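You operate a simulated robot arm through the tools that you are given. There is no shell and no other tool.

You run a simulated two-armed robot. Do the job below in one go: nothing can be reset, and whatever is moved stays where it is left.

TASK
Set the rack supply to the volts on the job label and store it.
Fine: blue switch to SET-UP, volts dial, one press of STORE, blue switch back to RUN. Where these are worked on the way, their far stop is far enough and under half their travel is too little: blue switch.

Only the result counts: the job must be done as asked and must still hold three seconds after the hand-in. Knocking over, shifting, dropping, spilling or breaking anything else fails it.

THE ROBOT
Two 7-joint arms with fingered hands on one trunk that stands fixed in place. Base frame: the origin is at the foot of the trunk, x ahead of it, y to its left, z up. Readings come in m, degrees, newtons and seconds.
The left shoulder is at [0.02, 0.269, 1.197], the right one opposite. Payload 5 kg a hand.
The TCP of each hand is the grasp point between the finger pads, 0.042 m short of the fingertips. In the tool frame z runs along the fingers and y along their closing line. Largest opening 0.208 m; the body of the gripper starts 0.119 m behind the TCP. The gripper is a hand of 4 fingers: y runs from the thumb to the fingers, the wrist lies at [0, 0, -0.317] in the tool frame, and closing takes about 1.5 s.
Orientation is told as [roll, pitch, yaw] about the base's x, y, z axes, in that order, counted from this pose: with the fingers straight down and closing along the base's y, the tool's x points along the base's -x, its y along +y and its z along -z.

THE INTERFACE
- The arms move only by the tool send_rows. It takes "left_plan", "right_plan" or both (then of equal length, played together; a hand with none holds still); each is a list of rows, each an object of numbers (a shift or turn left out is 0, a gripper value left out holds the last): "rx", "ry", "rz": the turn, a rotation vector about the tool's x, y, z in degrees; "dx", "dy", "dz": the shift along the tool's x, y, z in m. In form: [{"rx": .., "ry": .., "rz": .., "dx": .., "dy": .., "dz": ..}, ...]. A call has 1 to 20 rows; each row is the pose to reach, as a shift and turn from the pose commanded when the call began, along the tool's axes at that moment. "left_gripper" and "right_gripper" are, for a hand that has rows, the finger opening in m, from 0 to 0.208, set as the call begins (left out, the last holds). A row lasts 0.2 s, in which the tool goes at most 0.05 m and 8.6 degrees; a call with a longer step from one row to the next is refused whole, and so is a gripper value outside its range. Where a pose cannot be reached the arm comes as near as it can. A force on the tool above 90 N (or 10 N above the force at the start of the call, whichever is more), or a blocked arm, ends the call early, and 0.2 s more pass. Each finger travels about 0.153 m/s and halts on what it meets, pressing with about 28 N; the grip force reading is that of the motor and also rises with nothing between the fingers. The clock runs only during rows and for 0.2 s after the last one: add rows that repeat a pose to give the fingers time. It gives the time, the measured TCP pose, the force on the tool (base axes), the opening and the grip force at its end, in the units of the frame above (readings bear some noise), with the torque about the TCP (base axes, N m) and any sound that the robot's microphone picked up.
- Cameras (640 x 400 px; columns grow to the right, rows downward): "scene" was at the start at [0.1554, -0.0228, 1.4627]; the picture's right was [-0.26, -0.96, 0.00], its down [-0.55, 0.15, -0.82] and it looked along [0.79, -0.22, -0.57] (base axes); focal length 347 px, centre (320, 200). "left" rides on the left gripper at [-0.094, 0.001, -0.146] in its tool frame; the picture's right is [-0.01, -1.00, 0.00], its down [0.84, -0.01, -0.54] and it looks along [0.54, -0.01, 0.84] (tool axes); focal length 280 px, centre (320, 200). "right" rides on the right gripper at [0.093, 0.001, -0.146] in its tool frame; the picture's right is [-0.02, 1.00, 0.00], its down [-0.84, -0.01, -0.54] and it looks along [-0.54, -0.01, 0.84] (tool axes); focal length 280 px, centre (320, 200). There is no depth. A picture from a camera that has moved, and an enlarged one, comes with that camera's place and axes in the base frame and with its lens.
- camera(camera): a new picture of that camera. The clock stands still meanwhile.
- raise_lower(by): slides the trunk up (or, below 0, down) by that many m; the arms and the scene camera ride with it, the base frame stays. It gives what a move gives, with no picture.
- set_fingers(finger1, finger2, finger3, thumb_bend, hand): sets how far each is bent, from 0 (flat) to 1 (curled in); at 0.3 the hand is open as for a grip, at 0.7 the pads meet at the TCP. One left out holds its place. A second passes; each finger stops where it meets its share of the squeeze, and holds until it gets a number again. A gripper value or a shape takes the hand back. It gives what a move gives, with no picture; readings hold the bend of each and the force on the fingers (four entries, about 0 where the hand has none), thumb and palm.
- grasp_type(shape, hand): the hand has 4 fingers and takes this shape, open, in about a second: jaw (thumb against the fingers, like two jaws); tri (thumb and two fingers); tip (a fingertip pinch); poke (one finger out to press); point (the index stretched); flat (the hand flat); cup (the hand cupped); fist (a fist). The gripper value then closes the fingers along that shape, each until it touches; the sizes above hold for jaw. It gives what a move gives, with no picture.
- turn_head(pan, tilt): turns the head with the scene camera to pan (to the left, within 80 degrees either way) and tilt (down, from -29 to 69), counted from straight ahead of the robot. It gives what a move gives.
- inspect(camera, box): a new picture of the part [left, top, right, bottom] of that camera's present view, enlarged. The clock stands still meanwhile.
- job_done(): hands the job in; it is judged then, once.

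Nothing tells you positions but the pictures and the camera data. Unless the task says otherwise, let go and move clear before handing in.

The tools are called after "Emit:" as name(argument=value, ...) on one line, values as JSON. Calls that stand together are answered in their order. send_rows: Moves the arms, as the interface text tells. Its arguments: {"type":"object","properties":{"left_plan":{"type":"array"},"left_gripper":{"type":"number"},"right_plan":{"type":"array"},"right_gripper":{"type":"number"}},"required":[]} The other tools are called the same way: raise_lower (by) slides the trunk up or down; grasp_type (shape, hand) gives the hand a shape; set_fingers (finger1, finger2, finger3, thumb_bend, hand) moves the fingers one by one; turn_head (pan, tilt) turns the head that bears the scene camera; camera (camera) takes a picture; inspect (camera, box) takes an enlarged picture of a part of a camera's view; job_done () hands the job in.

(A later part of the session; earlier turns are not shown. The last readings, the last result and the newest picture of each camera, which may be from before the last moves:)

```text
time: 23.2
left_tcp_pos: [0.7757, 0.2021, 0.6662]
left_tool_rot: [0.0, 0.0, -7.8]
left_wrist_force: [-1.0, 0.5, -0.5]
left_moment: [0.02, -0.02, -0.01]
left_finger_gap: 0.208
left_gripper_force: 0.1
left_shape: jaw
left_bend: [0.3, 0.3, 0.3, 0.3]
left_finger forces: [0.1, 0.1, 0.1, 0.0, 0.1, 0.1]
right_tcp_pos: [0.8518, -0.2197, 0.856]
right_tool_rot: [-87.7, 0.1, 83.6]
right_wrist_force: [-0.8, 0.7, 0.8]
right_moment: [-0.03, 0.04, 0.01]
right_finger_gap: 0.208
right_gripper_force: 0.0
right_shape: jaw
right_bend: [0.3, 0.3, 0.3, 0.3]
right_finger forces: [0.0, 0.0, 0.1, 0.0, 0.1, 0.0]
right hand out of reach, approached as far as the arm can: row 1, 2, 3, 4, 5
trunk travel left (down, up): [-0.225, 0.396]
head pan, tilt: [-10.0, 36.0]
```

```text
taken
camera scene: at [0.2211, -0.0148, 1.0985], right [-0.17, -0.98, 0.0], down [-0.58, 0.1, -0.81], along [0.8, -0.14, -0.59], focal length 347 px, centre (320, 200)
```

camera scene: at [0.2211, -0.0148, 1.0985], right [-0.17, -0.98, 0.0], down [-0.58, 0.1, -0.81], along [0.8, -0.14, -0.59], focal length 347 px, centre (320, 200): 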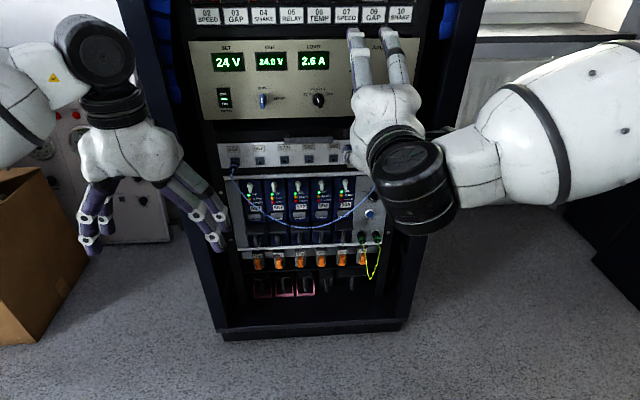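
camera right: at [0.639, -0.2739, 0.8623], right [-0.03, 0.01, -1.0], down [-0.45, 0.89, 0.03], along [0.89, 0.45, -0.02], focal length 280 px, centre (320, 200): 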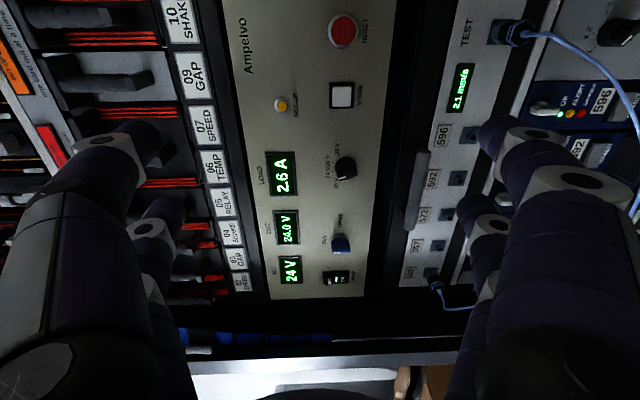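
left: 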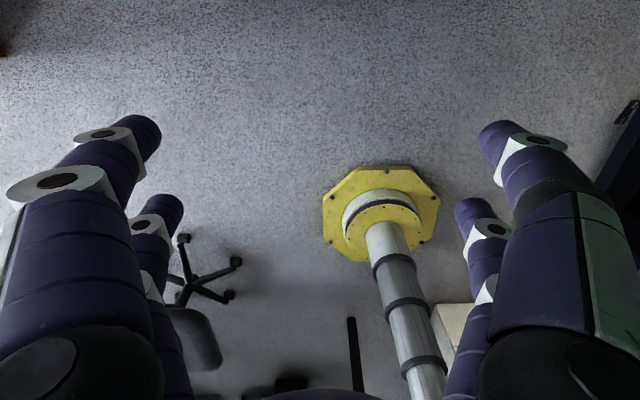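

Still limited in z and y. I'll look at the arm's elbow configuration to understand what is binding.

Emit:
turn_head(pan=-55, tilt=35)

Emit:
camera(camera="scene")

Emit:
turn_head(pan=-80, tilt=30)

Emit:
camera(camera="scene")

```text
time: 24.3
left_tcp_pos: [0.7754, 0.2016, 0.6676]
left_tool_rot: [-0.1, -0.1, -7.9]
left_wrist_force: [0.0, 1.1, -0.9]
left_moment: [-0.02, 0.03, 0.0]
left_finger_gap: 0.2083
left_gripper_force: 0.1
left_shape: jaw
left_bend: [0.3, 0.3, 0.3, 0.3]
left_finger forces: [0.0, 0.1, 0.1, 0.0, 0.0, 0.1]
right_tcp_pos: [0.852, -0.2189, 0.8559]
right_tool_rot: [-87.7, 0.0, 83.7]
right_wrist_force: [0.5, -0.2, -1.2]
right_moment: [0.02, -0.02, -0.01]
right_finger_gap: 0.2078
right_gripper_force: 0.0
right_shape: jaw
right_bend: [0.3, 0.3, 0.3, 0.3]
right_finger forces: [0.0, 0.0, 0.0, 0.0, 0.0, 0.1]
trunk travel left (down, up): [-0.225, 0.396]
head pan, tilt: [-55.0, 35.0]
```

```text
taken
camera scene: at [0.1855, -0.0717, 1.1], right [-0.82, -0.57, 0.0], down [-0.33, 0.47, -0.82], along [0.47, -0.67, -0.57], focal length 347 px, centre (320, 200)
```

scene: 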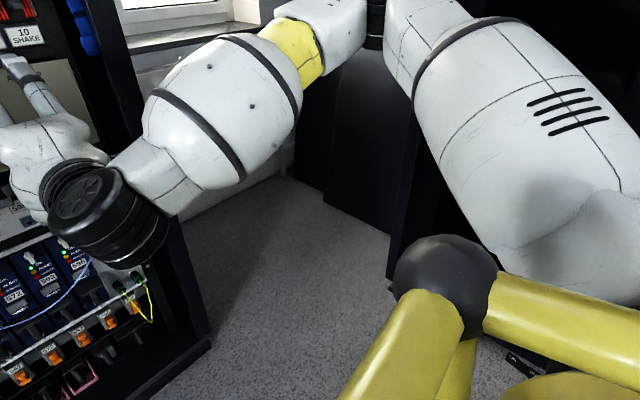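

```text
time: 25.2
left_tcp_pos: [0.7748, 0.2018, 0.6673]
left_tool_rot: [0.0, 0.0, -7.9]
left_wrist_force: [0.2, -0.4, 0.7]
left_moment: [0.02, -0.01, 0.03]
left_finger_gap: 0.2077
left_gripper_force: 0.0
left_shape: jaw
left_bend: [0.3, 0.3, 0.3, 0.3]
left_finger forces: [0.0, 0.0, 0.0, 0.1, 0.1, 0.1]
right_tcp_pos: [0.8529, -0.2202, 0.8565]
right_tool_rot: [-87.7, 0.2, 83.8]
right_wrist_force: [0.0, -0.4, -0.6]
right_moment: [-0.04, 0.01, 0.0]
right_finger_gap: 0.2082
right_gripper_force: 0.1
right_shape: jaw
right_bend: [0.3, 0.3, 0.3, 0.3]
right_finger forces: [0.0, 0.1, 0.1, 0.0, 0.0, 0.0]
trunk travel left (down, up): [-0.225, 0.396]
head pan, tilt: [-80.0, 30.0]
```

```text
taken
camera scene: at [0.1507, -0.0887, 1.1078], right [-0.98, -0.17, 0.0], down [-0.09, 0.49, -0.87], along [0.15, -0.85, -0.5], focal length 347 px, centre (320, 200)
```

scene: 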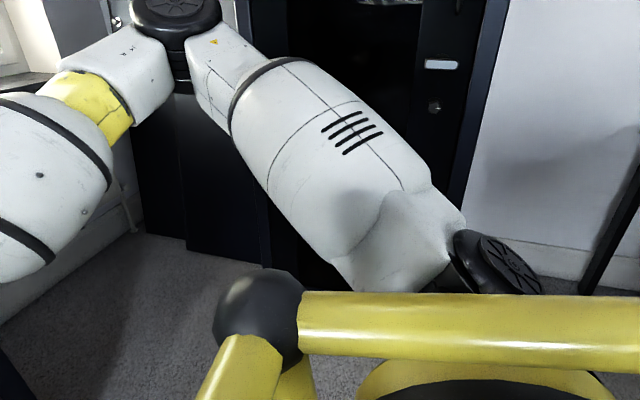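

The elbow is high and far to the right because the arm is folded too tightly; the links are about 0.5 m each. More distance helps, so I'll back the hand off a little, raise the trunk again with the hand in this free roll, and bring the hand down by arm motion.

Emit:
send_rows(right_plan=[{"dz": -0.02}, {"dz": -0.04}, {"dz": -0.06}])

Emit:
raise_lower(by=0.2)

Emit:
turn_head(pan=-15, tilt=36)

Emit:
camera(camera="scene")

```text
time: 26.0
left_tcp_pos: [0.7748, 0.2001, 0.6668]
left_tool_rot: [0.0, 0.0, -7.9]
left_wrist_force: [0.8, 0.4, -0.9]
left_moment: [-0.02, 0.05, -0.01]
left_finger_gap: 0.2078
left_gripper_force: 0.0
left_shape: jaw
left_bend: [0.3, 0.3, 0.3, 0.3]
left_finger forces: [0.0, 0.1, 0.1, 0.0, 0.0, 0.0]
right_tcp_pos: [0.7889, -0.2175, 0.8623]
right_tool_rot: [-89.3, 0.1, 83.9]
right_wrist_force: [0.5, 0.4, -1.1]
right_moment: [-0.02, -0.01, 0.01]
right_finger_gap: 0.208
right_gripper_force: 0.1
right_shape: jaw
right_bend: [0.3, 0.3, 0.3, 0.3]
right_finger forces: [0.0, 0.1, 0.0, 0.1, 0.1, 0.1]
right hand out of reach, approached as far as the arm can: row 1, 2, 3
trunk travel left (down, up): [-0.225, 0.396]
head pan, tilt: [-80.0, 30.0]
```

```text
time: 28.2
left_tcp_pos: [0.7759, 0.2017, 0.8653]
left_tool_rot: [0.0, 0.2, -7.9]
left_wrist_force: [-0.2, -0.5, 0.4]
left_moment: [0.01, 0.05, -0.02]
left_finger_gap: 0.2078
left_gripper_force: 0.1
left_shape: jaw
left_bend: [0.3, 0.3, 0.3, 0.3]
left_finger forces: [0.0, 0.0, 0.0, 0.0, 0.0, 0.0]
right_tcp_pos: [0.7556, -0.2169, 1.1466]
right_tool_rot: [-95.6, -0.5, 83.9]
right_wrist_force: [0.0, -0.2, -1.5]
right_moment: [0.05, -0.03, 0.0]
right_finger_gap: 0.2081
right_gripper_force: 0.1
right_shape: jaw
right_bend: [0.3, 0.3, 0.3, 0.3]
right_finger forces: [0.1, 0.1, 0.0, 0.1, 0.1, 0.0]
trunk travel left (down, up): [-0.425, 0.196]
head pan, tilt: [-80.0, 30.0]
```

```text
time: 29.6
left_tcp_pos: [0.7741, 0.2017, 0.8666]
left_tool_rot: [0.0, 0.1, -8.0]
left_wrist_force: [0.4, -0.3, 0.5]
left_moment: [-0.03, -0.01, -0.01]
left_finger_gap: 0.2081
left_gripper_force: 0.1
left_shape: jaw
left_bend: [0.3, 0.3, 0.3, 0.3]
left_finger forces: [0.0, 0.1, 0.1, 0.0, 0.1, 0.0]
right_tcp_pos: [0.7545, -0.2175, 1.1475]
right_tool_rot: [-95.6, -0.5, 84.0]
right_wrist_force: [-0.6, -0.8, 0.0]
right_moment: [0.04, 0.01, 0.01]
right_finger_gap: 0.2081
right_gripper_force: 0.0
right_shape: jaw
right_bend: [0.3, 0.3, 0.3, 0.3]
right_finger forces: [0.0, 0.1, 0.0, 0.0, 0.0, 0.0]
trunk travel left (down, up): [-0.425, 0.196]
head pan, tilt: [-15.0, 36.0]
```

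```text
taken
camera scene: at [0.1626, -0.0223, 1.3095], right [-0.26, -0.97, 0.0], down [-0.57, 0.15, -0.81], along [0.78, -0.21, -0.59], focal length 347 px, centre (320, 200)
```

scene: 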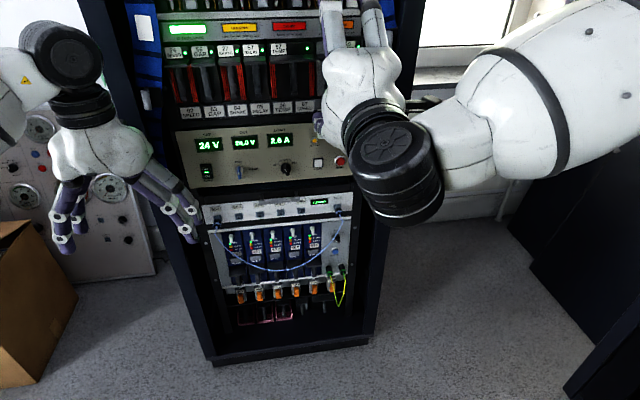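

The trunk is now 0.15 m below its start. I'll bring the right hand down by arm motion to about [0.80, −0.20, 0.90], keeping it square and thumb-up.

Emit:
send_rows(right_plan=[{"rx": -0.9, "rz": -0.1, "dx": -0.0033, "dy": 0.0418, "dz": 0.0032}, {"rx": -1.9, "rz": -0.2, "dx": -0.0067, "dy": 0.0836, "dz": 0.0063}, {"rx": -2.8, "rz": -0.3, "dx": -0.01, "dy": 0.1254, "dz": 0.0095}, {"rx": -3.7, "rz": -0.4, "dx": -0.0133, "dy": 0.1672, "dz": 0.0127}, {"rx": -4.7, "rz": -0.5, "dx": -0.0167, "dy": 0.209, "dz": 0.0158}, {"rx": -5.6, "rz": -0.5, "dx": -0.02, "dy": 0.2508, "dz": 0.019}, {"rx": -5.6, "rz": -0.5, "dx": -0.02, "dy": 0.2508, "dz": 0.019}])

Emit:
camera(camera="scene")

```text
time: 31.1
left_tcp_pos: [0.7751, 0.202, 0.8675]
left_tool_rot: [0.0, 0.0, -7.9]
left_wrist_force: [0.4, 0.2, -0.1]
left_moment: [0.04, 0.01, 0.0]
left_finger_gap: 0.2076
left_gripper_force: 0.0
left_shape: jaw
left_bend: [0.3, 0.3, 0.3, 0.3]
left_finger forces: [0.1, 0.0, 0.0, 0.0, 0.1, 0.0]
right_tcp_pos: [0.7883, -0.2308, 0.9888]
right_tool_rot: [-83.5, -0.1, 82.7]
right_wrist_force: [0.3, 0.5, 0.1]
right_moment: [0.0, -0.02, 0.02]
right_finger_gap: 0.2079
right_gripper_force: 0.0
right_shape: jaw
right_bend: [0.3, 0.3, 0.3, 0.3]
right_finger forces: [0.1, 0.1, 0.1, 0.0, 0.1, 0.0]
right hand out of reach, approached as far as the arm can: row 1, 2, 3, 4, 5, 6, 7
trunk travel left (down, up): [-0.425, 0.196]
head pan, tilt: [-15.0, 36.0]
```

```text
taken
camera scene: at [0.1628, -0.0223, 1.3095], right [-0.26, -0.97, 0.0], down [-0.57, 0.15, -0.81], along [0.78, -0.21, -0.59], focal length 347 px, centre (320, 200)
```

scene: 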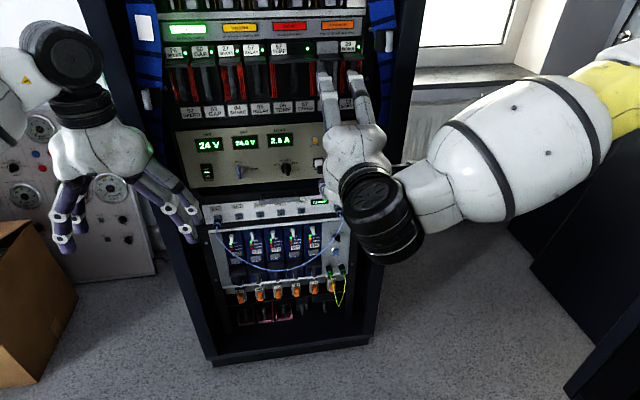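

The right arm stays limited because its wrist is too close to its shoulder. The left arm is better extended for this panel, so I'll move the right hand aside and bring the left hand to a forward-pointing pose in front of the panel.

Emit:
send_rows(left_plan=[{"ry": 0}, {"ry": 0}, {"ry": -7.5, "dx": -0.0038, "dy": -0.0123, "dz": 0.0015}, {"ry": -15, "dx": -0.0076, "dy": -0.0245, "dz": 0.0029}, {"ry": -22.5, "dx": -0.0114, "dy": -0.0368, "dz": 0.0044}, {"ry": -30, "dx": -0.0152, "dy": -0.049, "dz": 0.0058}, {"ry": -37.5, "dx": -0.019, "dy": -0.0613, "dz": 0.0073}, {"ry": -45, "dx": -0.0228, "dy": -0.0735, "dz": 0.0088}, {"ry": -52.5, "dx": -0.0266, "dy": -0.0858, "dz": 0.0102}, {"ry": -60, "dx": -0.0304, "dy": -0.098, "dz": 0.0117}, {"ry": -67.5, "dx": -0.0342, "dy": -0.1103, "dz": 0.0131}, {"ry": -75, "dx": -0.038, "dy": -0.1225, "dz": 0.0146}, {"ry": -82.5, "dx": -0.0418, "dy": -0.1348, "dz": 0.016}, {"ry": -90, "dx": -0.0456, "dy": -0.147, "dz": 0.0175}, {"ry": -90, "dx": -0.0456, "dy": -0.147, "dz": 0.0175}], right_plan=[{"dx": 0.04, "dz": -0.01}, {"dx": 0.08, "dz": -0.02}, {"dx": 0.12, "dz": -0.03}, {"dx": 0.16, "dz": -0.03}, {"dx": 0.2, "dz": -0.03}, {"dx": 0.2, "dz": -0.03}, {"dx": 0.2, "dz": -0.03}, {"dx": 0.2, "dz": -0.03}, {"dx": 0.2, "dz": -0.03}, {"dx": 0.2, "dz": -0.03}, {"dx": 0.2, "dz": -0.03}, {"dx": 0.2, "dz": -0.03}, {"dx": 0.2, "dz": -0.03}, {"dx": 0.2, "dz": -0.03}, {"dx": 0.2, "dz": -0.03}])

Emit:
camera(camera="scene")

Emit:
camera(camera="left")

```text
time: 34.4
left_tcp_pos: [0.7908, 0.0271, 0.8635]
left_tool_rot: [0.0, -89.4, -6.8]
left_wrist_force: [-0.1, 0.5, -1.9]
left_moment: [-0.04, -0.31, -0.01]
left_finger_gap: 0.2079
left_gripper_force: 0.1
left_shape: jaw
left_bend: [0.3, 0.3, 0.3, 0.3]
left_finger forces: [0.0, 0.0, 0.0, 0.0, 0.0, 0.0]
left hand out of reach, approached as far as the arm can: row 13, 14, 15
right_tcp_pos: [0.7369, -0.4142, 1.0221]
right_tool_rot: [-79.0, -1.3, 82.5]
right_wrist_force: [1.4, 1.7, 0.4]
right_moment: [-0.1, 0.07, -0.24]
right_finger_gap: 0.208
right_gripper_force: 0.1
right_shape: jaw
right_bend: [0.3, 0.3, 0.3, 0.3]
right_finger forces: [0.0, 0.0, 0.0, 0.0, 0.1, 0.1]
right hand out of reach, approached as far as the arm can: row 3, 4, 5, 6, 7, 8, 9, 10, 11, 12, 13, 14, 15
trunk travel left (down, up): [-0.425, 0.196]
head pan, tilt: [-15.0, 36.0]
```

```text
taken
camera scene: at [0.1637, -0.0204, 1.3096], right [-0.26, -0.97, 0.0], down [-0.57, 0.15, -0.81], along [0.78, -0.21, -0.59], focal length 347 px, centre (320, 200)
```

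scene: 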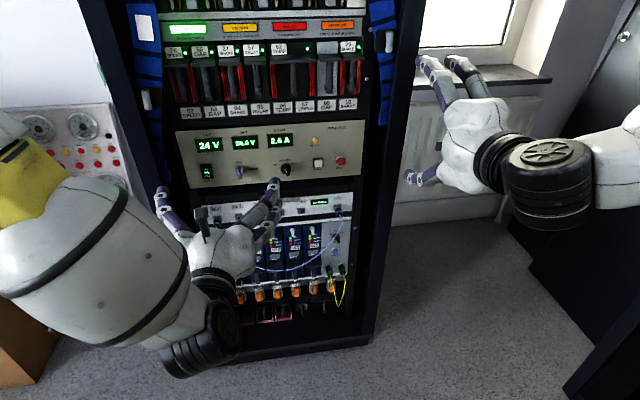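

```text
taken
camera left: at [0.6473, 0.0457, 0.9584], right [-0.12, -0.99, 0.01], down [-0.55, 0.05, -0.84], along [0.83, -0.11, -0.55], focal length 280 px, centre (320, 200)
```

left: 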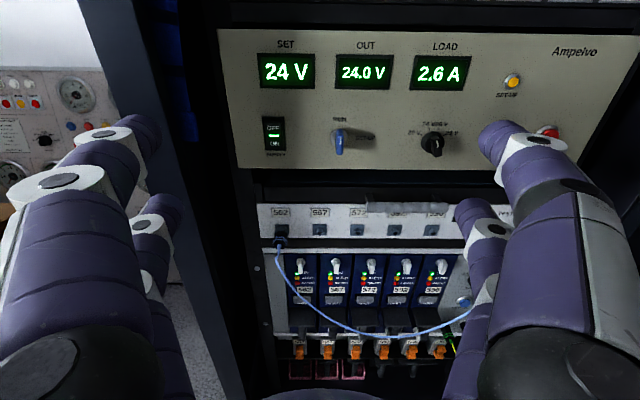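

The left hand reaches nicely: [0.791, 0.027, 0.864], pointing straight at the panel, with its camera showing the controls upright. I'll zoom in from this camera to refine positions.

Emit:
inspect(camera="left", box=[240, 90, 400, 190])

Emit:
inspect(camera="left", box=[380, 90, 508, 170])

Emit:
inspect(camera="left", box=[200, 10, 640, 285])

```text
4.00 times, centred on (320, 140) of left
camera zoom: at [0.6473, 0.0457, 0.9584], right [-0.12, -0.99, 0.01], down [-0.55, 0.05, -0.84], along [0.83, -0.11, -0.55], focal length 1122 px, centre (320, 440)
```

zoom: 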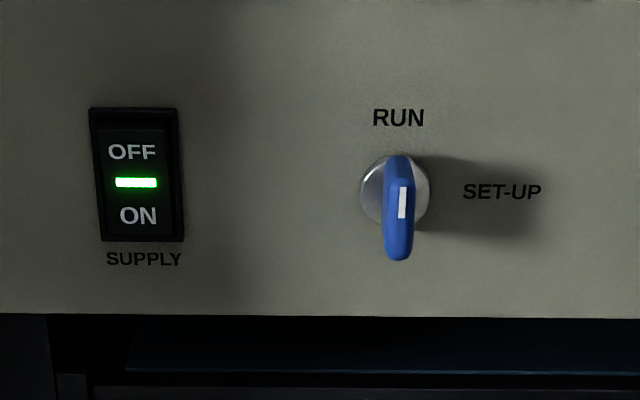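

```text
5.00 times, centred on (444, 130) of left
camera zoom: at [0.6473, 0.0457, 0.9584], right [-0.12, -0.99, 0.01], down [-0.55, 0.05, -0.84], along [0.83, -0.11, -0.55], focal length 1402 px, centre (-300, 550)
```

zoom: 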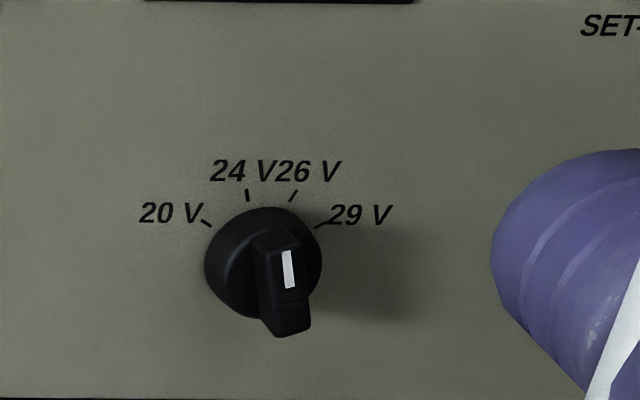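

```text
1.45 times, centred on (420, 148) of left
camera zoom: at [0.6473, 0.0457, 0.9584], right [-0.12, -0.99, 0.01], down [-0.55, 0.05, -0.84], along [0.83, -0.11, -0.55], focal length 408 px, centre (174, 276)
```

zoom: 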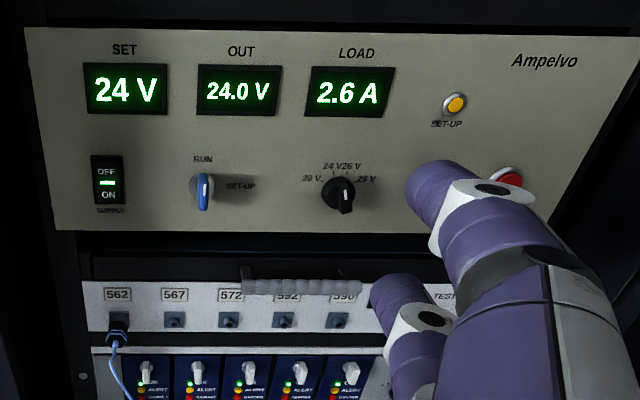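

The hand-camera views suggest the panel is about 10 mm closer than my first stereo estimate. Before approaching I'll try the fingertip-pinch shape in free space and see where the fingers meet.

Emit:
grasp_type(shape="tip", hand="left")

Emit:
camera(camera="left")

Emit:
inspect(camera="scene", box=[140, 160, 300, 300])

```text
time: 35.2
left_tcp_pos: [0.7903, 0.0287, 0.8634]
left_tool_rot: [-0.6, -89.4, -5.8]
left_wrist_force: [-0.7, 0.3, -0.2]
left_moment: [0.03, 0.02, 0.01]
left_finger_gap: 0.2081
left_gripper_force: 0.0
left_shape: tip
left_bend: [0.3, 0.3, 0.3, 0.3]
left_finger forces: [0.0, 0.0, 0.1, 0.0, 0.1, 0.0]
right_tcp_pos: [0.7353, -0.4159, 1.0218]
right_tool_rot: [-79.0, -1.4, 82.5]
right_wrist_force: [1.0, -0.5, 0.5]
right_moment: [0.01, 0.04, 0.04]
right_finger_gap: 0.2081
right_gripper_force: 0.1
right_shape: jaw
right_bend: [0.3, 0.3, 0.3, 0.3]
right_finger forces: [0.1, 0.0, 0.1, 0.0, 0.0, 0.0]
trunk travel left (down, up): [-0.425, 0.196]
head pan, tilt: [-15.0, 36.0]
```

```text
taken
camera left: at [0.6466, 0.045, 0.9588], right [-0.11, -0.99, 0.01], down [-0.55, 0.05, -0.84], along [0.83, -0.1, -0.55], focal length 280 px, centre (320, 200)
```

left: 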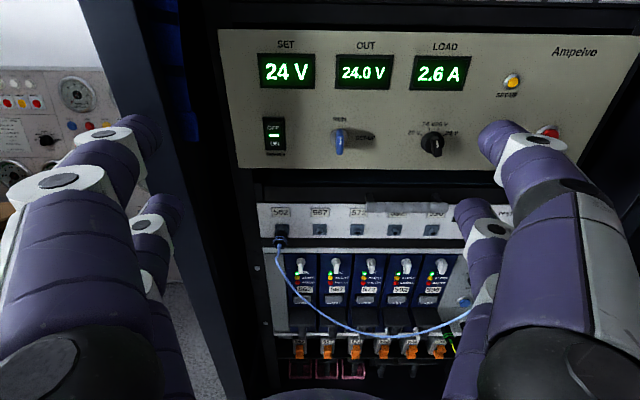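

```text
2.86 times, centred on (220, 230) of scene
camera zoom: at [0.1623, -0.0224, 1.3095], right [-0.26, -0.97, 0.0], down [-0.57, 0.15, -0.81], along [0.78, -0.21, -0.59], focal length 992 px, centre (606, 114)
```

zoom: 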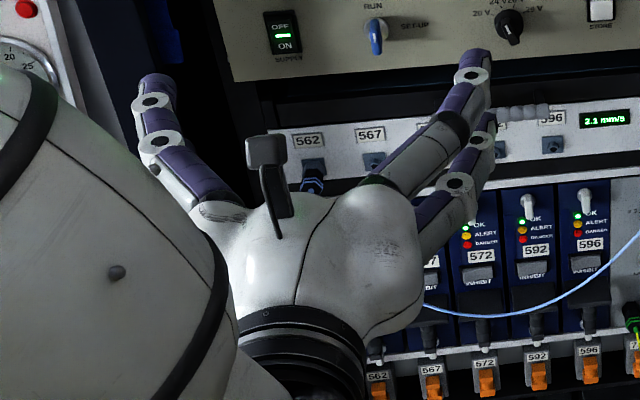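

Open, the tip shape looks the same as the jaw. I'll close it in free space to see where the fingertips meet.

Emit:
send_rows(left_plan=[{"dz": 0}, {"dz": 0}, {"dz": 0}, {"dz": 0}, {"dz": 0}, {"dz": 0}, {"dz": 0}, {"dz": 0}], left_gripper=0.0)

Emit:
camera(camera="left")

Emit:
inspect(camera="scene", box=[140, 160, 300, 300])

```text
time: 37.0
left_tcp_pos: [0.7912, 0.0269, 0.8632]
left_tool_rot: [-0.1, -89.2, -6.5]
left_wrist_force: [0.7, 0.1, 0.1]
left_moment: [-0.01, 0.01, 0.02]
left_finger_gap: 0.0
left_gripper_force: 28.0
left_shape: tip
left_bend: [0.7, 0.7, 0.7, 0.7]
left_finger forces: [0.0, 0.0, 0.0, 0.1, 0.1, 0.1]
right_tcp_pos: [0.7359, -0.416, 1.02]
right_tool_rot: [-79.1, -1.4, 82.6]
right_wrist_force: [0.5, 0.8, 0.1]
right_moment: [0.01, 0.05, 0.0]
right_finger_gap: 0.2078
right_gripper_force: 0.1
right_shape: jaw
right_bend: [0.3, 0.3, 0.3, 0.3]
right_finger forces: [0.0, 0.0, 0.0, 0.0, 0.0, 0.1]
trunk travel left (down, up): [-0.425, 0.196]
head pan, tilt: [-15.0, 36.0]
```

```text
taken
camera left: at [0.6467, 0.0448, 0.9589], right [-0.11, -0.99, 0.01], down [-0.55, 0.05, -0.84], along [0.83, -0.1, -0.55], focal length 280 px, centre (320, 200)
```

left: 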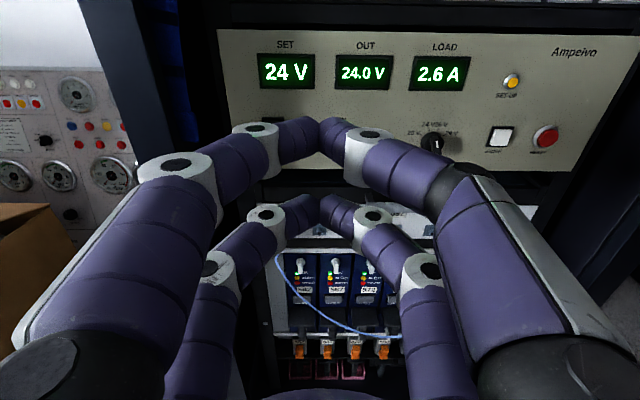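

```text
2.86 times, centred on (220, 230) of scene
camera zoom: at [0.1626, -0.0223, 1.3095], right [-0.26, -0.97, 0.0], down [-0.57, 0.15, -0.81], along [0.78, -0.21, -0.59], focal length 992 px, centre (606, 114)
```

zoom: 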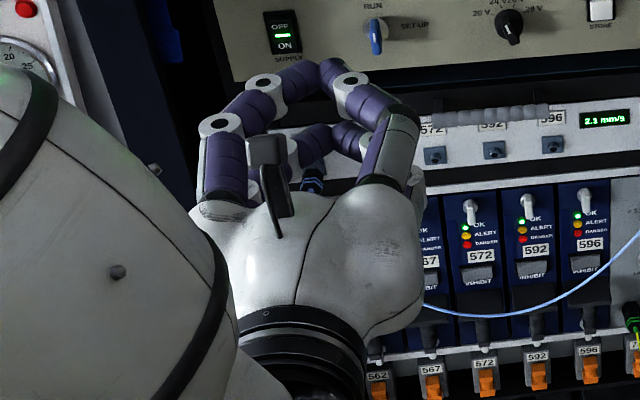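

Closed, the digits meet in two pairs, an upper and a lower one, about 6 cm apart across the tool's x. The fin fits one pair only, so I need to know which digit is which. I'll open one finger at a time.

Emit:
set_fingers(hand="left", finger1=0.3)

Emit:
camera(camera="left")

Emit:
set_fingers(hand="left", thumb_bend=0.3)

Emit:
camera(camera="left")

Emit:
set_fingers(hand="left", finger2=1.0)

Emit:
camera(camera="left")

```text
time: 38.0
left_tcp_pos: [0.7896, 0.0273, 0.8632]
left_tool_rot: [-0.2, -89.4, -6.4]
left_wrist_force: [0.2, -0.8, 0.5]
left_moment: [-0.01, 0.03, 0.01]
left_finger_gap: 0.0835
left_gripper_force: 0.1
left_shape: fingers
left_bend: [0.3, 0.7, 0.7, 0.74]
left_finger forces: [0.0, 0.1, 0.0, 0.0, 0.0, 0.1]
right_tcp_pos: [0.7346, -0.4157, 1.0203]
right_tool_rot: [-79.1, -1.4, 82.7]
right_wrist_force: [-0.8, 0.4, 0.6]
right_moment: [-0.01, -0.03, 0.01]
right_finger_gap: 0.2083
right_gripper_force: 0.0
right_shape: jaw
right_bend: [0.3, 0.3, 0.3, 0.3]
right_finger forces: [0.0, 0.0, 0.0, 0.0, 0.0, 0.0]
trunk travel left (down, up): [-0.425, 0.196]
head pan, tilt: [-15.0, 36.0]
```

```text
taken
camera left: at [0.6467, 0.0448, 0.9589], right [-0.11, -0.99, 0.01], down [-0.55, 0.05, -0.84], along [0.83, -0.1, -0.55], focal length 280 px, centre (320, 200)
```

left: 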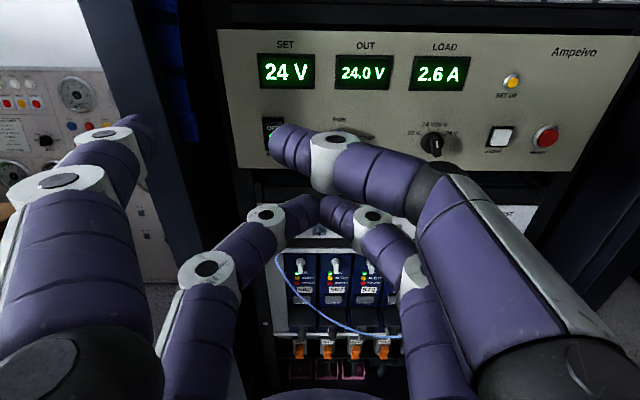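

```text
time: 39.0
left_tcp_pos: [0.7914, 0.0282, 0.863]
left_tool_rot: [-0.2, -89.3, -6.5]
left_wrist_force: [-1.2, 0.2, 0.5]
left_moment: [-0.02, 0.01, -0.02]
left_finger_gap: 0.2178
left_gripper_force: 0.0
left_shape: fingers
left_bend: [0.3, 0.7, 0.7, 0.3]
left_finger forces: [0.0, 0.0, 0.1, 0.0, 0.0, 0.1]
right_tcp_pos: [0.735, -0.4157, 1.0214]
right_tool_rot: [-79.1, -1.4, 82.6]
right_wrist_force: [0.2, 0.0, 0.2]
right_moment: [0.0, -0.01, 0.0]
right_finger_gap: 0.2078
right_gripper_force: 0.1
right_shape: jaw
right_bend: [0.3, 0.3, 0.3, 0.3]
right_finger forces: [0.0, 0.0, 0.0, 0.1, 0.1, 0.1]
trunk travel left (down, up): [-0.425, 0.196]
head pan, tilt: [-15.0, 36.0]
```

```text
taken
camera left: at [0.6467, 0.0448, 0.9589], right [-0.11, -0.99, 0.01], down [-0.55, 0.05, -0.84], along [0.83, -0.1, -0.55], focal length 280 px, centre (320, 200)
```

left: 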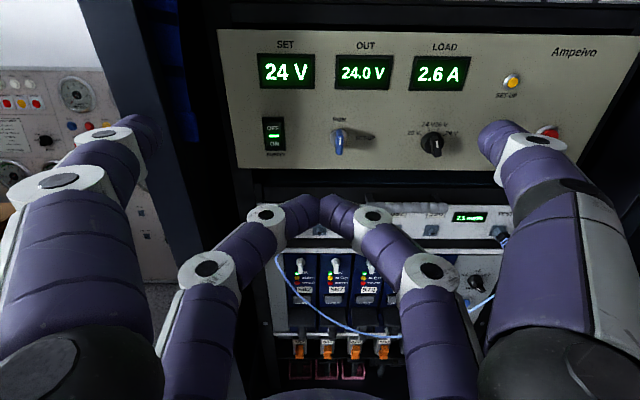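

```text
time: 40.0
left_tcp_pos: [0.7908, 0.0273, 0.8631]
left_tool_rot: [-0.1, -89.3, -6.5]
left_wrist_force: [0.4, 0.0, -0.1]
left_moment: [-0.02, 0.02, -0.01]
left_finger_gap: 0.2183
left_gripper_force: 0.0
left_shape: fingers
left_bend: [0.3, 0.63, 0.72, 0.3]
left_finger forces: [0.0, 0.0, 0.1, 0.0, 0.0, 0.0]
right_tcp_pos: [0.7367, -0.4162, 1.0219]
right_tool_rot: [-79.2, -1.4, 82.6]
right_wrist_force: [0.4, -0.3, 0.9]
right_moment: [-0.01, -0.01, -0.01]
right_finger_gap: 0.2079
right_gripper_force: 0.0
right_shape: jaw
right_bend: [0.3, 0.3, 0.3, 0.3]
right_finger forces: [0.0, 0.0, 0.0, 0.0, 0.0, 0.1]
trunk travel left (down, up): [-0.425, 0.196]
head pan, tilt: [-15.0, 36.0]
```

```text
taken
camera left: at [0.6467, 0.0448, 0.9589], right [-0.11, -0.99, 0.01], down [-0.55, 0.05, -0.84], along [0.83, -0.1, -0.55], focal length 280 px, centre (320, 200)
```

left: 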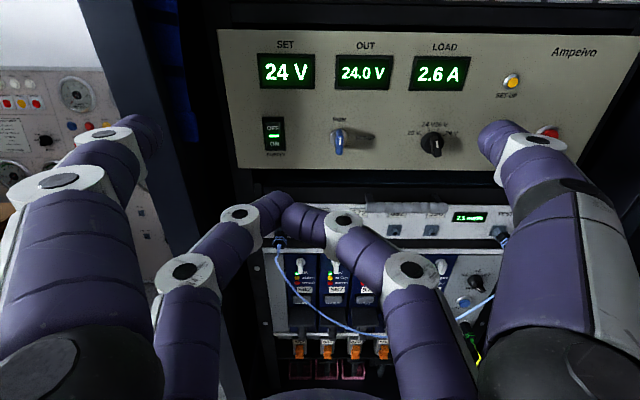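

finger1 and the thumb form the upper pair, finger2 and finger3 the lower pair. Next I'll check the poke shape, which STORE needs and which may also serve for pushing.

Emit:
grasp_type(shape="poke", hand="left")

Emit:
camera(camera="left")

Emit:
inspect(camera="scene", box=[140, 160, 300, 300])

Emit:
grasp_type(shape="point", hand="left")

Emit:
camera(camera="left")

Emit:
inspect(camera="scene", box=[140, 160, 300, 300])

```text
time: 41.0
left_tcp_pos: [0.7909, 0.0277, 0.8631]
left_tool_rot: [0.0, -89.4, -6.7]
left_wrist_force: [-0.3, 0.4, 0.0]
left_moment: [0.0, -0.02, -0.04]
left_finger_gap: 0.0
left_gripper_force: 0.1
left_shape: poke
left_bend: [1.0, 1.0, 1.0, 0.33]
left_finger forces: [0.0, 0.0, 0.1, 0.0, 0.0, 0.0]
right_tcp_pos: [0.7351, -0.416, 1.021]
right_tool_rot: [-79.1, -1.4, 82.6]
right_wrist_force: [0.4, -0.2, -0.6]
right_moment: [0.01, -0.01, 0.01]
right_finger_gap: 0.2081
right_gripper_force: 0.0
right_shape: jaw
right_bend: [0.3, 0.3, 0.3, 0.3]
right_finger forces: [0.0, 0.1, 0.0, 0.1, 0.0, 0.1]
trunk travel left (down, up): [-0.425, 0.196]
head pan, tilt: [-15.0, 36.0]
```

```text
taken
camera left: at [0.6467, 0.0448, 0.9589], right [-0.11, -0.99, 0.01], down [-0.55, 0.05, -0.84], along [0.83, -0.1, -0.55], focal length 280 px, centre (320, 200)
```

left: 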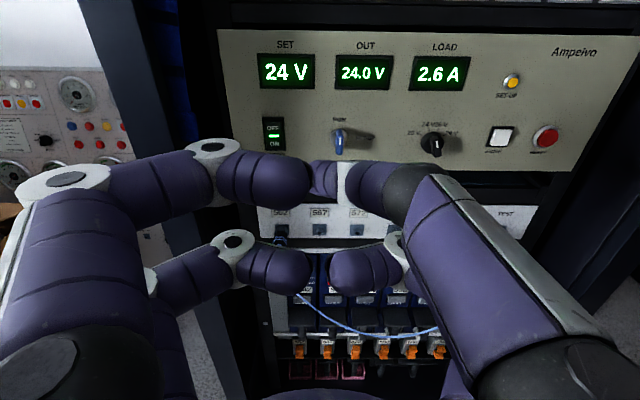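

```text
2.86 times, centred on (220, 230) of scene
camera zoom: at [0.1626, -0.0222, 1.3095], right [-0.26, -0.97, 0.0], down [-0.57, 0.15, -0.81], along [0.78, -0.21, -0.59], focal length 992 px, centre (606, 114)
```

zoom: 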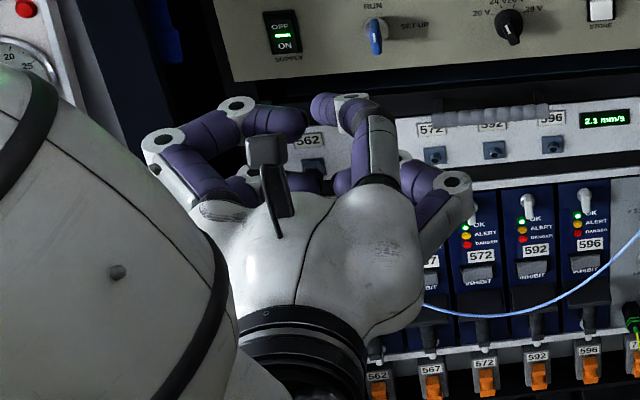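

```text
time: 41.9
left_tcp_pos: [0.7903, 0.0262, 0.8628]
left_tool_rot: [0.0, -89.4, -6.6]
left_wrist_force: [-0.5, -0.6, 0.4]
left_moment: [-0.01, 0.01, 0.01]
left_finger_gap: 0.2019
left_gripper_force: 0.0
left_shape: point
left_bend: [0.7, 1.0, 1.0, 0.32]
left_finger forces: [0.0, 0.0, 0.0, 0.1, 0.0, 0.0]
right_tcp_pos: [0.7358, -0.4157, 1.0207]
right_tool_rot: [-79.1, -1.5, 82.6]
right_wrist_force: [0.7, 0.5, 1.1]
right_moment: [0.02, -0.01, -0.02]
right_finger_gap: 0.2078
right_gripper_force: 0.1
right_shape: jaw
right_bend: [0.3, 0.3, 0.3, 0.3]
right_finger forces: [0.0, 0.0, 0.0, 0.0, 0.0, 0.0]
trunk travel left (down, up): [-0.425, 0.196]
head pan, tilt: [-15.0, 36.0]
```

```text
taken
camera left: at [0.6467, 0.0448, 0.9589], right [-0.11, -0.99, 0.01], down [-0.55, 0.05, -0.84], along [0.83, -0.1, -0.55], focal length 280 px, centre (320, 200)
```

left: 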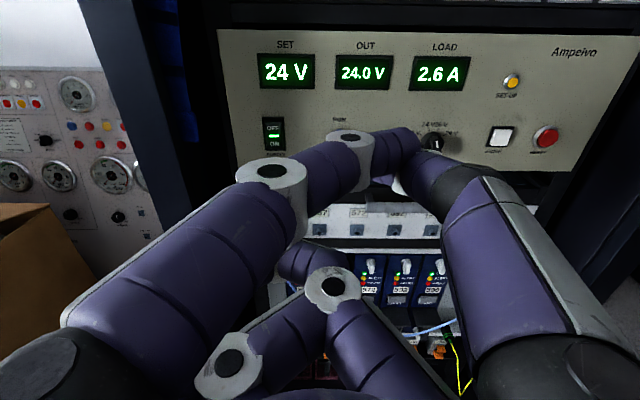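

```text
2.86 times, centred on (220, 230) of scene
camera zoom: at [0.1626, -0.0222, 1.3095], right [-0.26, -0.97, 0.0], down [-0.57, 0.15, -0.81], along [0.78, -0.21, -0.59], focal length 992 px, centre (606, 114)
```

zoom: 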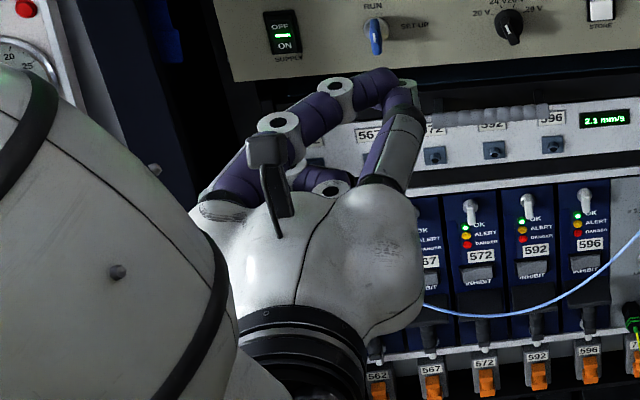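

The fingers may still be settling in these pictures. I'll let a little time pass and look again at the point shape, then poke.

Emit:
send_rows(left_plan=[{"dz": 0}, {"dz": 0}, {"dz": 0}, {"dz": 0}, {"dz": 0}, {"dz": 0}, {"dz": 0}])

Emit:
camera(camera="left")

Emit:
grasp_type(shape="poke", hand="left")

Emit:
send_rows(left_plan=[{"dz": 0}, {"dz": 0}, {"dz": 0}, {"dz": 0}, {"dz": 0}, {"dz": 0}, {"dz": 0}])

Emit:
camera(camera="left")

Emit:
inspect(camera="scene", box=[140, 160, 300, 300])

```text
time: 43.5
left_tcp_pos: [0.7898, 0.0269, 0.8637]
left_tool_rot: [0.1, -89.3, -6.7]
left_wrist_force: [0.0, -0.4, 0.5]
left_moment: [-0.01, 0.01, 0.02]
left_finger_gap: 0.0001
left_gripper_force: 0.1
left_shape: point
left_bend: [0.7, 1.0, 1.0, 0.32]
left_finger forces: [0.0, 0.0, 0.1, 0.0, 0.0, 0.1]
right_tcp_pos: [0.7352, -0.4163, 1.022]
right_tool_rot: [-79.2, -1.4, 82.6]
right_wrist_force: [-0.5, 0.1, -0.1]
right_moment: [0.0, 0.03, 0.06]
right_finger_gap: 0.2081
right_gripper_force: 0.0
right_shape: jaw
right_bend: [0.3, 0.3, 0.3, 0.3]
right_finger forces: [0.0, 0.0, 0.0, 0.1, 0.1, 0.0]
trunk travel left (down, up): [-0.425, 0.196]
head pan, tilt: [-15.0, 36.0]
```

```text
taken
camera left: at [0.6467, 0.0448, 0.9589], right [-0.11, -0.99, 0.01], down [-0.55, 0.05, -0.84], along [0.83, -0.1, -0.55], focal length 280 px, centre (320, 200)
```

left: 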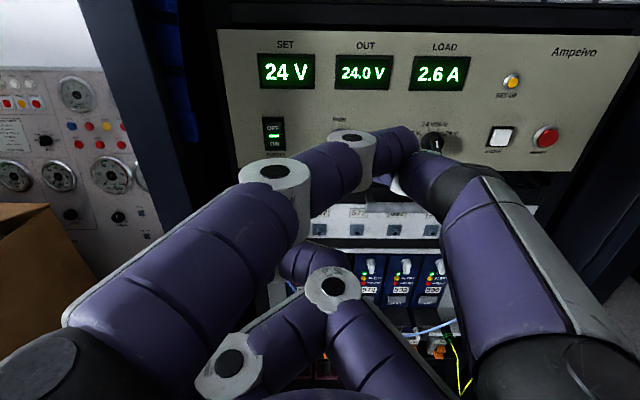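

```text
time: 44.4
left_tcp_pos: [0.7912, 0.0276, 0.8633]
left_tool_rot: [0.2, -89.4, -6.7]
left_wrist_force: [-0.8, -0.5, 0.3]
left_moment: [-0.01, -0.03, 0.0]
left_finger_gap: 0.0
left_gripper_force: 0.0
left_shape: poke
left_bend: [1.0, 1.0, 1.0, 0.33]
left_finger forces: [0.0, 0.0, 0.0, 0.0, 0.0, 0.0]
right_tcp_pos: [0.7369, -0.4165, 1.0214]
right_tool_rot: [-79.1, -1.3, 82.6]
right_wrist_force: [-0.1, 1.0, -0.3]
right_moment: [0.01, 0.01, 0.01]
right_finger_gap: 0.2081
right_gripper_force: 0.1
right_shape: jaw
right_bend: [0.3, 0.3, 0.3, 0.3]
right_finger forces: [0.1, 0.0, 0.0, 0.1, 0.0, 0.0]
trunk travel left (down, up): [-0.425, 0.196]
head pan, tilt: [-15.0, 36.0]
```

```text
time: 46.0
left_tcp_pos: [0.79, 0.0266, 0.8617]
left_tool_rot: [-0.1, -89.3, -6.5]
left_wrist_force: [-0.1, -0.1, -0.9]
left_moment: [0.01, -0.01, 0.02]
left_finger_gap: 0.0003
left_gripper_force: 0.1
left_shape: poke
left_bend: [1.0, 1.0, 1.0, 0.33]
left_finger forces: [0.0, 0.0, 0.1, 0.1, 0.0, 0.1]
right_tcp_pos: [0.7344, -0.4159, 1.0201]
right_tool_rot: [-79.1, -1.4, 82.6]
right_wrist_force: [0.0, 0.0, 0.0]
right_moment: [0.03, -0.01, -0.02]
right_finger_gap: 0.2078
right_gripper_force: 0.0
right_shape: jaw
right_bend: [0.3, 0.3, 0.3, 0.3]
right_finger forces: [0.1, 0.1, 0.0, 0.0, 0.0, 0.1]
trunk travel left (down, up): [-0.425, 0.196]
head pan, tilt: [-15.0, 36.0]
```

```text
taken
camera left: at [0.6467, 0.0448, 0.9589], right [-0.11, -0.99, 0.01], down [-0.55, 0.05, -0.84], along [0.83, -0.1, -0.55], focal length 280 px, centre (320, 200)
```

left: 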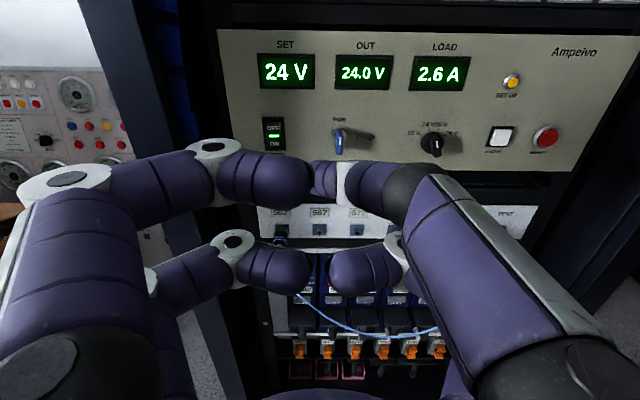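

```text
2.86 times, centred on (220, 230) of scene
camera zoom: at [0.1626, -0.0222, 1.3095], right [-0.26, -0.97, 0.0], down [-0.57, 0.15, -0.81], along [0.78, -0.21, -0.59], focal length 992 px, centre (606, 114)
```

zoom: 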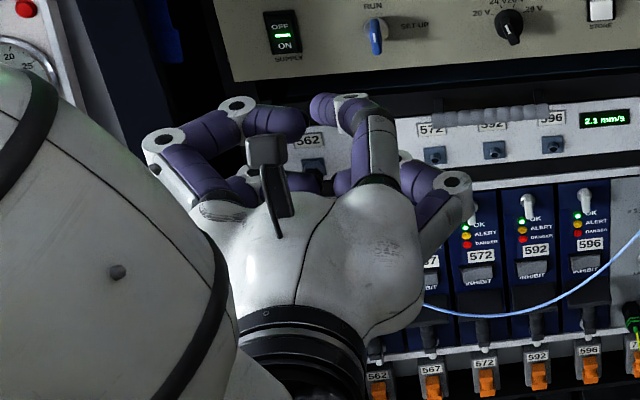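

The built-in poke shape doesn't give a clean pushing finger, so I'll make one: one lower digit straight, the others curled. With finger2 at 0.3 I can see which lower digit it is.

Emit:
set_fingers(hand="left", finger1=1.0, finger2=0.3, finger3=1.0, thumb_bend=1.0)

Emit:
camera(camera="left")

Emit:
inspect(camera="scene", box=[140, 160, 300, 300])

```text
time: 47.0
left_tcp_pos: [0.79, 0.0275, 0.8636]
left_tool_rot: [-0.1, -89.3, -6.4]
left_wrist_force: [0.2, 0.1, -0.5]
left_moment: [-0.01, 0.01, -0.04]
left_finger_gap: 0.055
left_gripper_force: 0.0
left_shape: fingers
left_bend: [1.0, 0.3, 1.0, 0.84]
left_finger forces: [0.0, 0.0, 0.0, 0.1, 0.1, 0.0]
right_tcp_pos: [0.7354, -0.417, 1.021]
right_tool_rot: [-79.0, -1.3, 82.6]
right_wrist_force: [0.8, 0.1, 0.0]
right_moment: [0.03, 0.02, 0.0]
right_finger_gap: 0.2081
right_gripper_force: 0.1
right_shape: jaw
right_bend: [0.3, 0.3, 0.3, 0.3]
right_finger forces: [0.0, 0.0, 0.0, 0.0, 0.0, 0.1]
trunk travel left (down, up): [-0.425, 0.196]
head pan, tilt: [-15.0, 36.0]
```

```text
taken
camera left: at [0.6467, 0.0448, 0.9589], right [-0.11, -0.99, 0.01], down [-0.55, 0.05, -0.84], along [0.83, -0.1, -0.55], focal length 280 px, centre (320, 200)
```

left: 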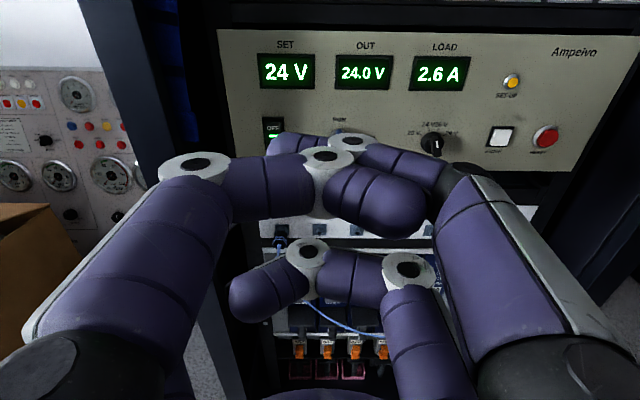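

```text
2.86 times, centred on (220, 230) of scene
camera zoom: at [0.1626, -0.0223, 1.3095], right [-0.26, -0.97, 0.0], down [-0.57, 0.15, -0.81], along [0.78, -0.21, -0.59], focal length 992 px, centre (606, 114)
```

zoom: 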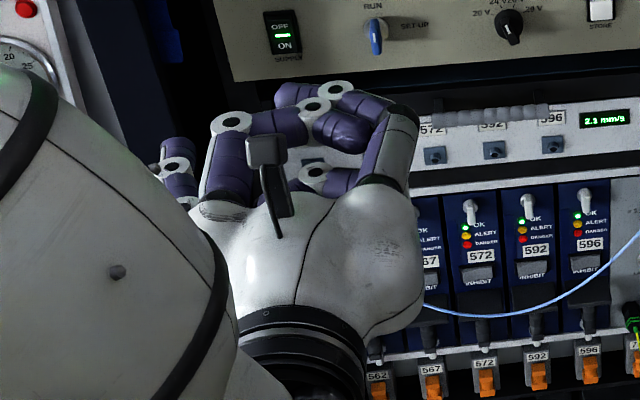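

finger3 is the lower-right digit, which makes it the best pusher: the rest of the hand stays above it, clear of the drawer handle. I'll reopen everything, then set finger1 and the thumb pinched shut, finger2 curled and finger3 straight.

Emit:
set_fingers(hand="left", finger1=0.3, finger2=0.3, finger3=0.3, thumb_bend=0.3)

Emit:
set_fingers(hand="left", finger1=0.7, finger2=1.0, finger3=0.3, thumb_bend=0.7)

Emit:
camera(camera="left")

Emit:
inspect(camera="scene", box=[140, 160, 300, 300])

```text
time: 48.0
left_tcp_pos: [0.7903, 0.0281, 0.8634]
left_tool_rot: [0.0, -89.2, -6.6]
left_wrist_force: [0.2, 0.0, 0.0]
left_moment: [0.03, -0.02, 0.0]
left_finger_gap: 0.2182
left_gripper_force: 0.1
left_shape: fingers
left_bend: [0.3, 0.3, 0.3, 0.3]
left_finger forces: [0.1, 0.0, 0.1, 0.1, 0.0, 0.1]
right_tcp_pos: [0.7364, -0.4152, 1.0208]
right_tool_rot: [-79.2, -1.4, 82.6]
right_wrist_force: [0.6, 0.7, 0.8]
right_moment: [-0.01, -0.02, 0.03]
right_finger_gap: 0.208
right_gripper_force: 0.0
right_shape: jaw
right_bend: [0.3, 0.3, 0.3, 0.3]
right_finger forces: [0.0, 0.0, 0.0, 0.0, 0.1, 0.0]
trunk travel left (down, up): [-0.425, 0.196]
head pan, tilt: [-15.0, 36.0]
```

```text
time: 49.0
left_tcp_pos: [0.7915, 0.0277, 0.8636]
left_tool_rot: [0.0, -89.4, -6.6]
left_wrist_force: [0.4, -0.8, -0.1]
left_moment: [-0.02, 0.03, -0.03]
left_finger_gap: 0.011
left_gripper_force: 0.0
left_shape: fingers
left_bend: [0.7, 1.0, 0.3, 0.7]
left_finger forces: [0.0, 0.1, 0.0, 0.1, 0.0, 0.1]
right_tcp_pos: [0.7356, -0.4153, 1.0197]
right_tool_rot: [-79.2, -1.3, 82.6]
right_wrist_force: [-0.2, -1.0, -0.1]
right_moment: [0.03, 0.01, 0.0]
right_finger_gap: 0.208
right_gripper_force: 0.0
right_shape: jaw
right_bend: [0.3, 0.3, 0.3, 0.3]
right_finger forces: [0.0, 0.0, 0.1, 0.0, 0.1, 0.0]
trunk travel left (down, up): [-0.425, 0.196]
head pan, tilt: [-15.0, 36.0]
```

```text
taken
camera left: at [0.6467, 0.0448, 0.9589], right [-0.11, -0.99, 0.01], down [-0.55, 0.05, -0.84], along [0.83, -0.1, -0.55], focal length 280 px, centre (320, 200)
```

left: 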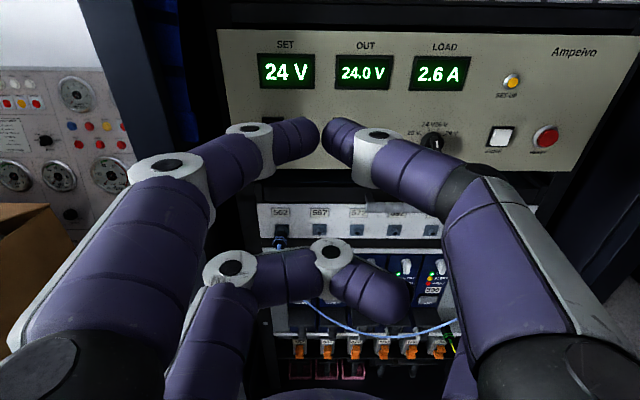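

```text
2.86 times, centred on (220, 230) of scene
camera zoom: at [0.1626, -0.0223, 1.3095], right [-0.26, -0.97, 0.0], down [-0.57, 0.15, -0.81], along [0.78, -0.21, -0.59], focal length 992 px, centre (606, 114)
```

zoom: 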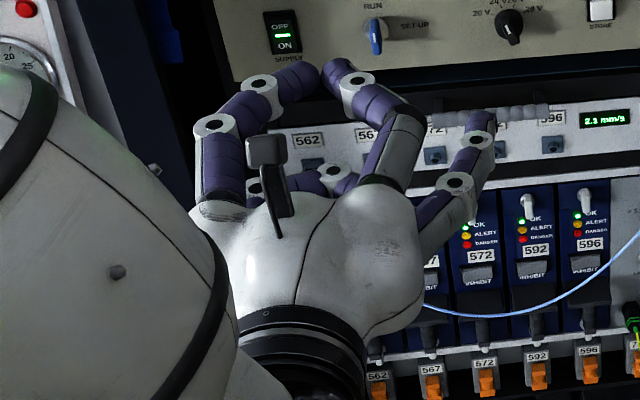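

The pusher (finger3) is visible from the scene camera. I'll zoom in on its tip to calibrate its offset from the TCP.

Emit:
inspect(camera="scene", box=[248, 180, 312, 220])

Emit:
inspect(camera="right", box=[0, 0, 640, 400])

```text
10.00 times, centred on (280, 200) of scene
camera zoom: at [0.1626, -0.0223, 1.3095], right [-0.26, -0.97, 0.0], down [-0.57, 0.15, -0.81], along [0.78, -0.21, -0.59], focal length 3473 px, centre (720, 200)
```

zoom: 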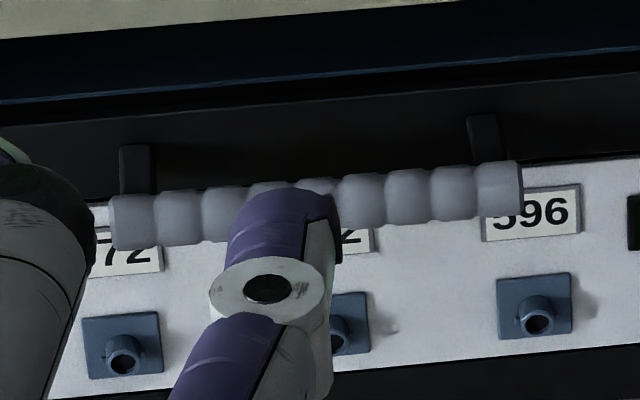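

```text
1.00 times, centred on (320, 200) of right (not enlarged: the box is as wide or as high as the picture)
camera zoom: at [0.581, -0.4902, 1.0451], right [-0.18, 0.06, -0.98], down [-0.41, 0.9, 0.13], along [0.89, 0.43, -0.14], focal length 280 px, centre (320, 200)
```

zoom: 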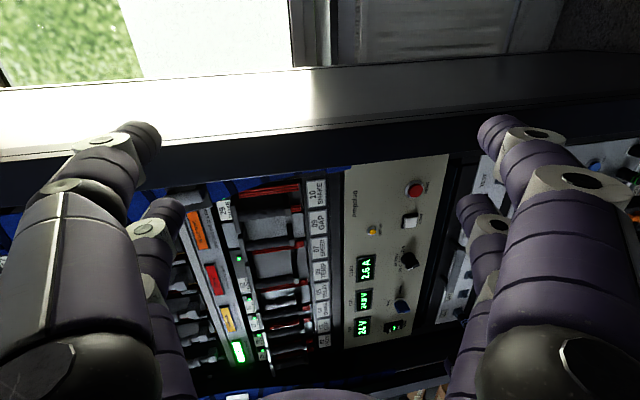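

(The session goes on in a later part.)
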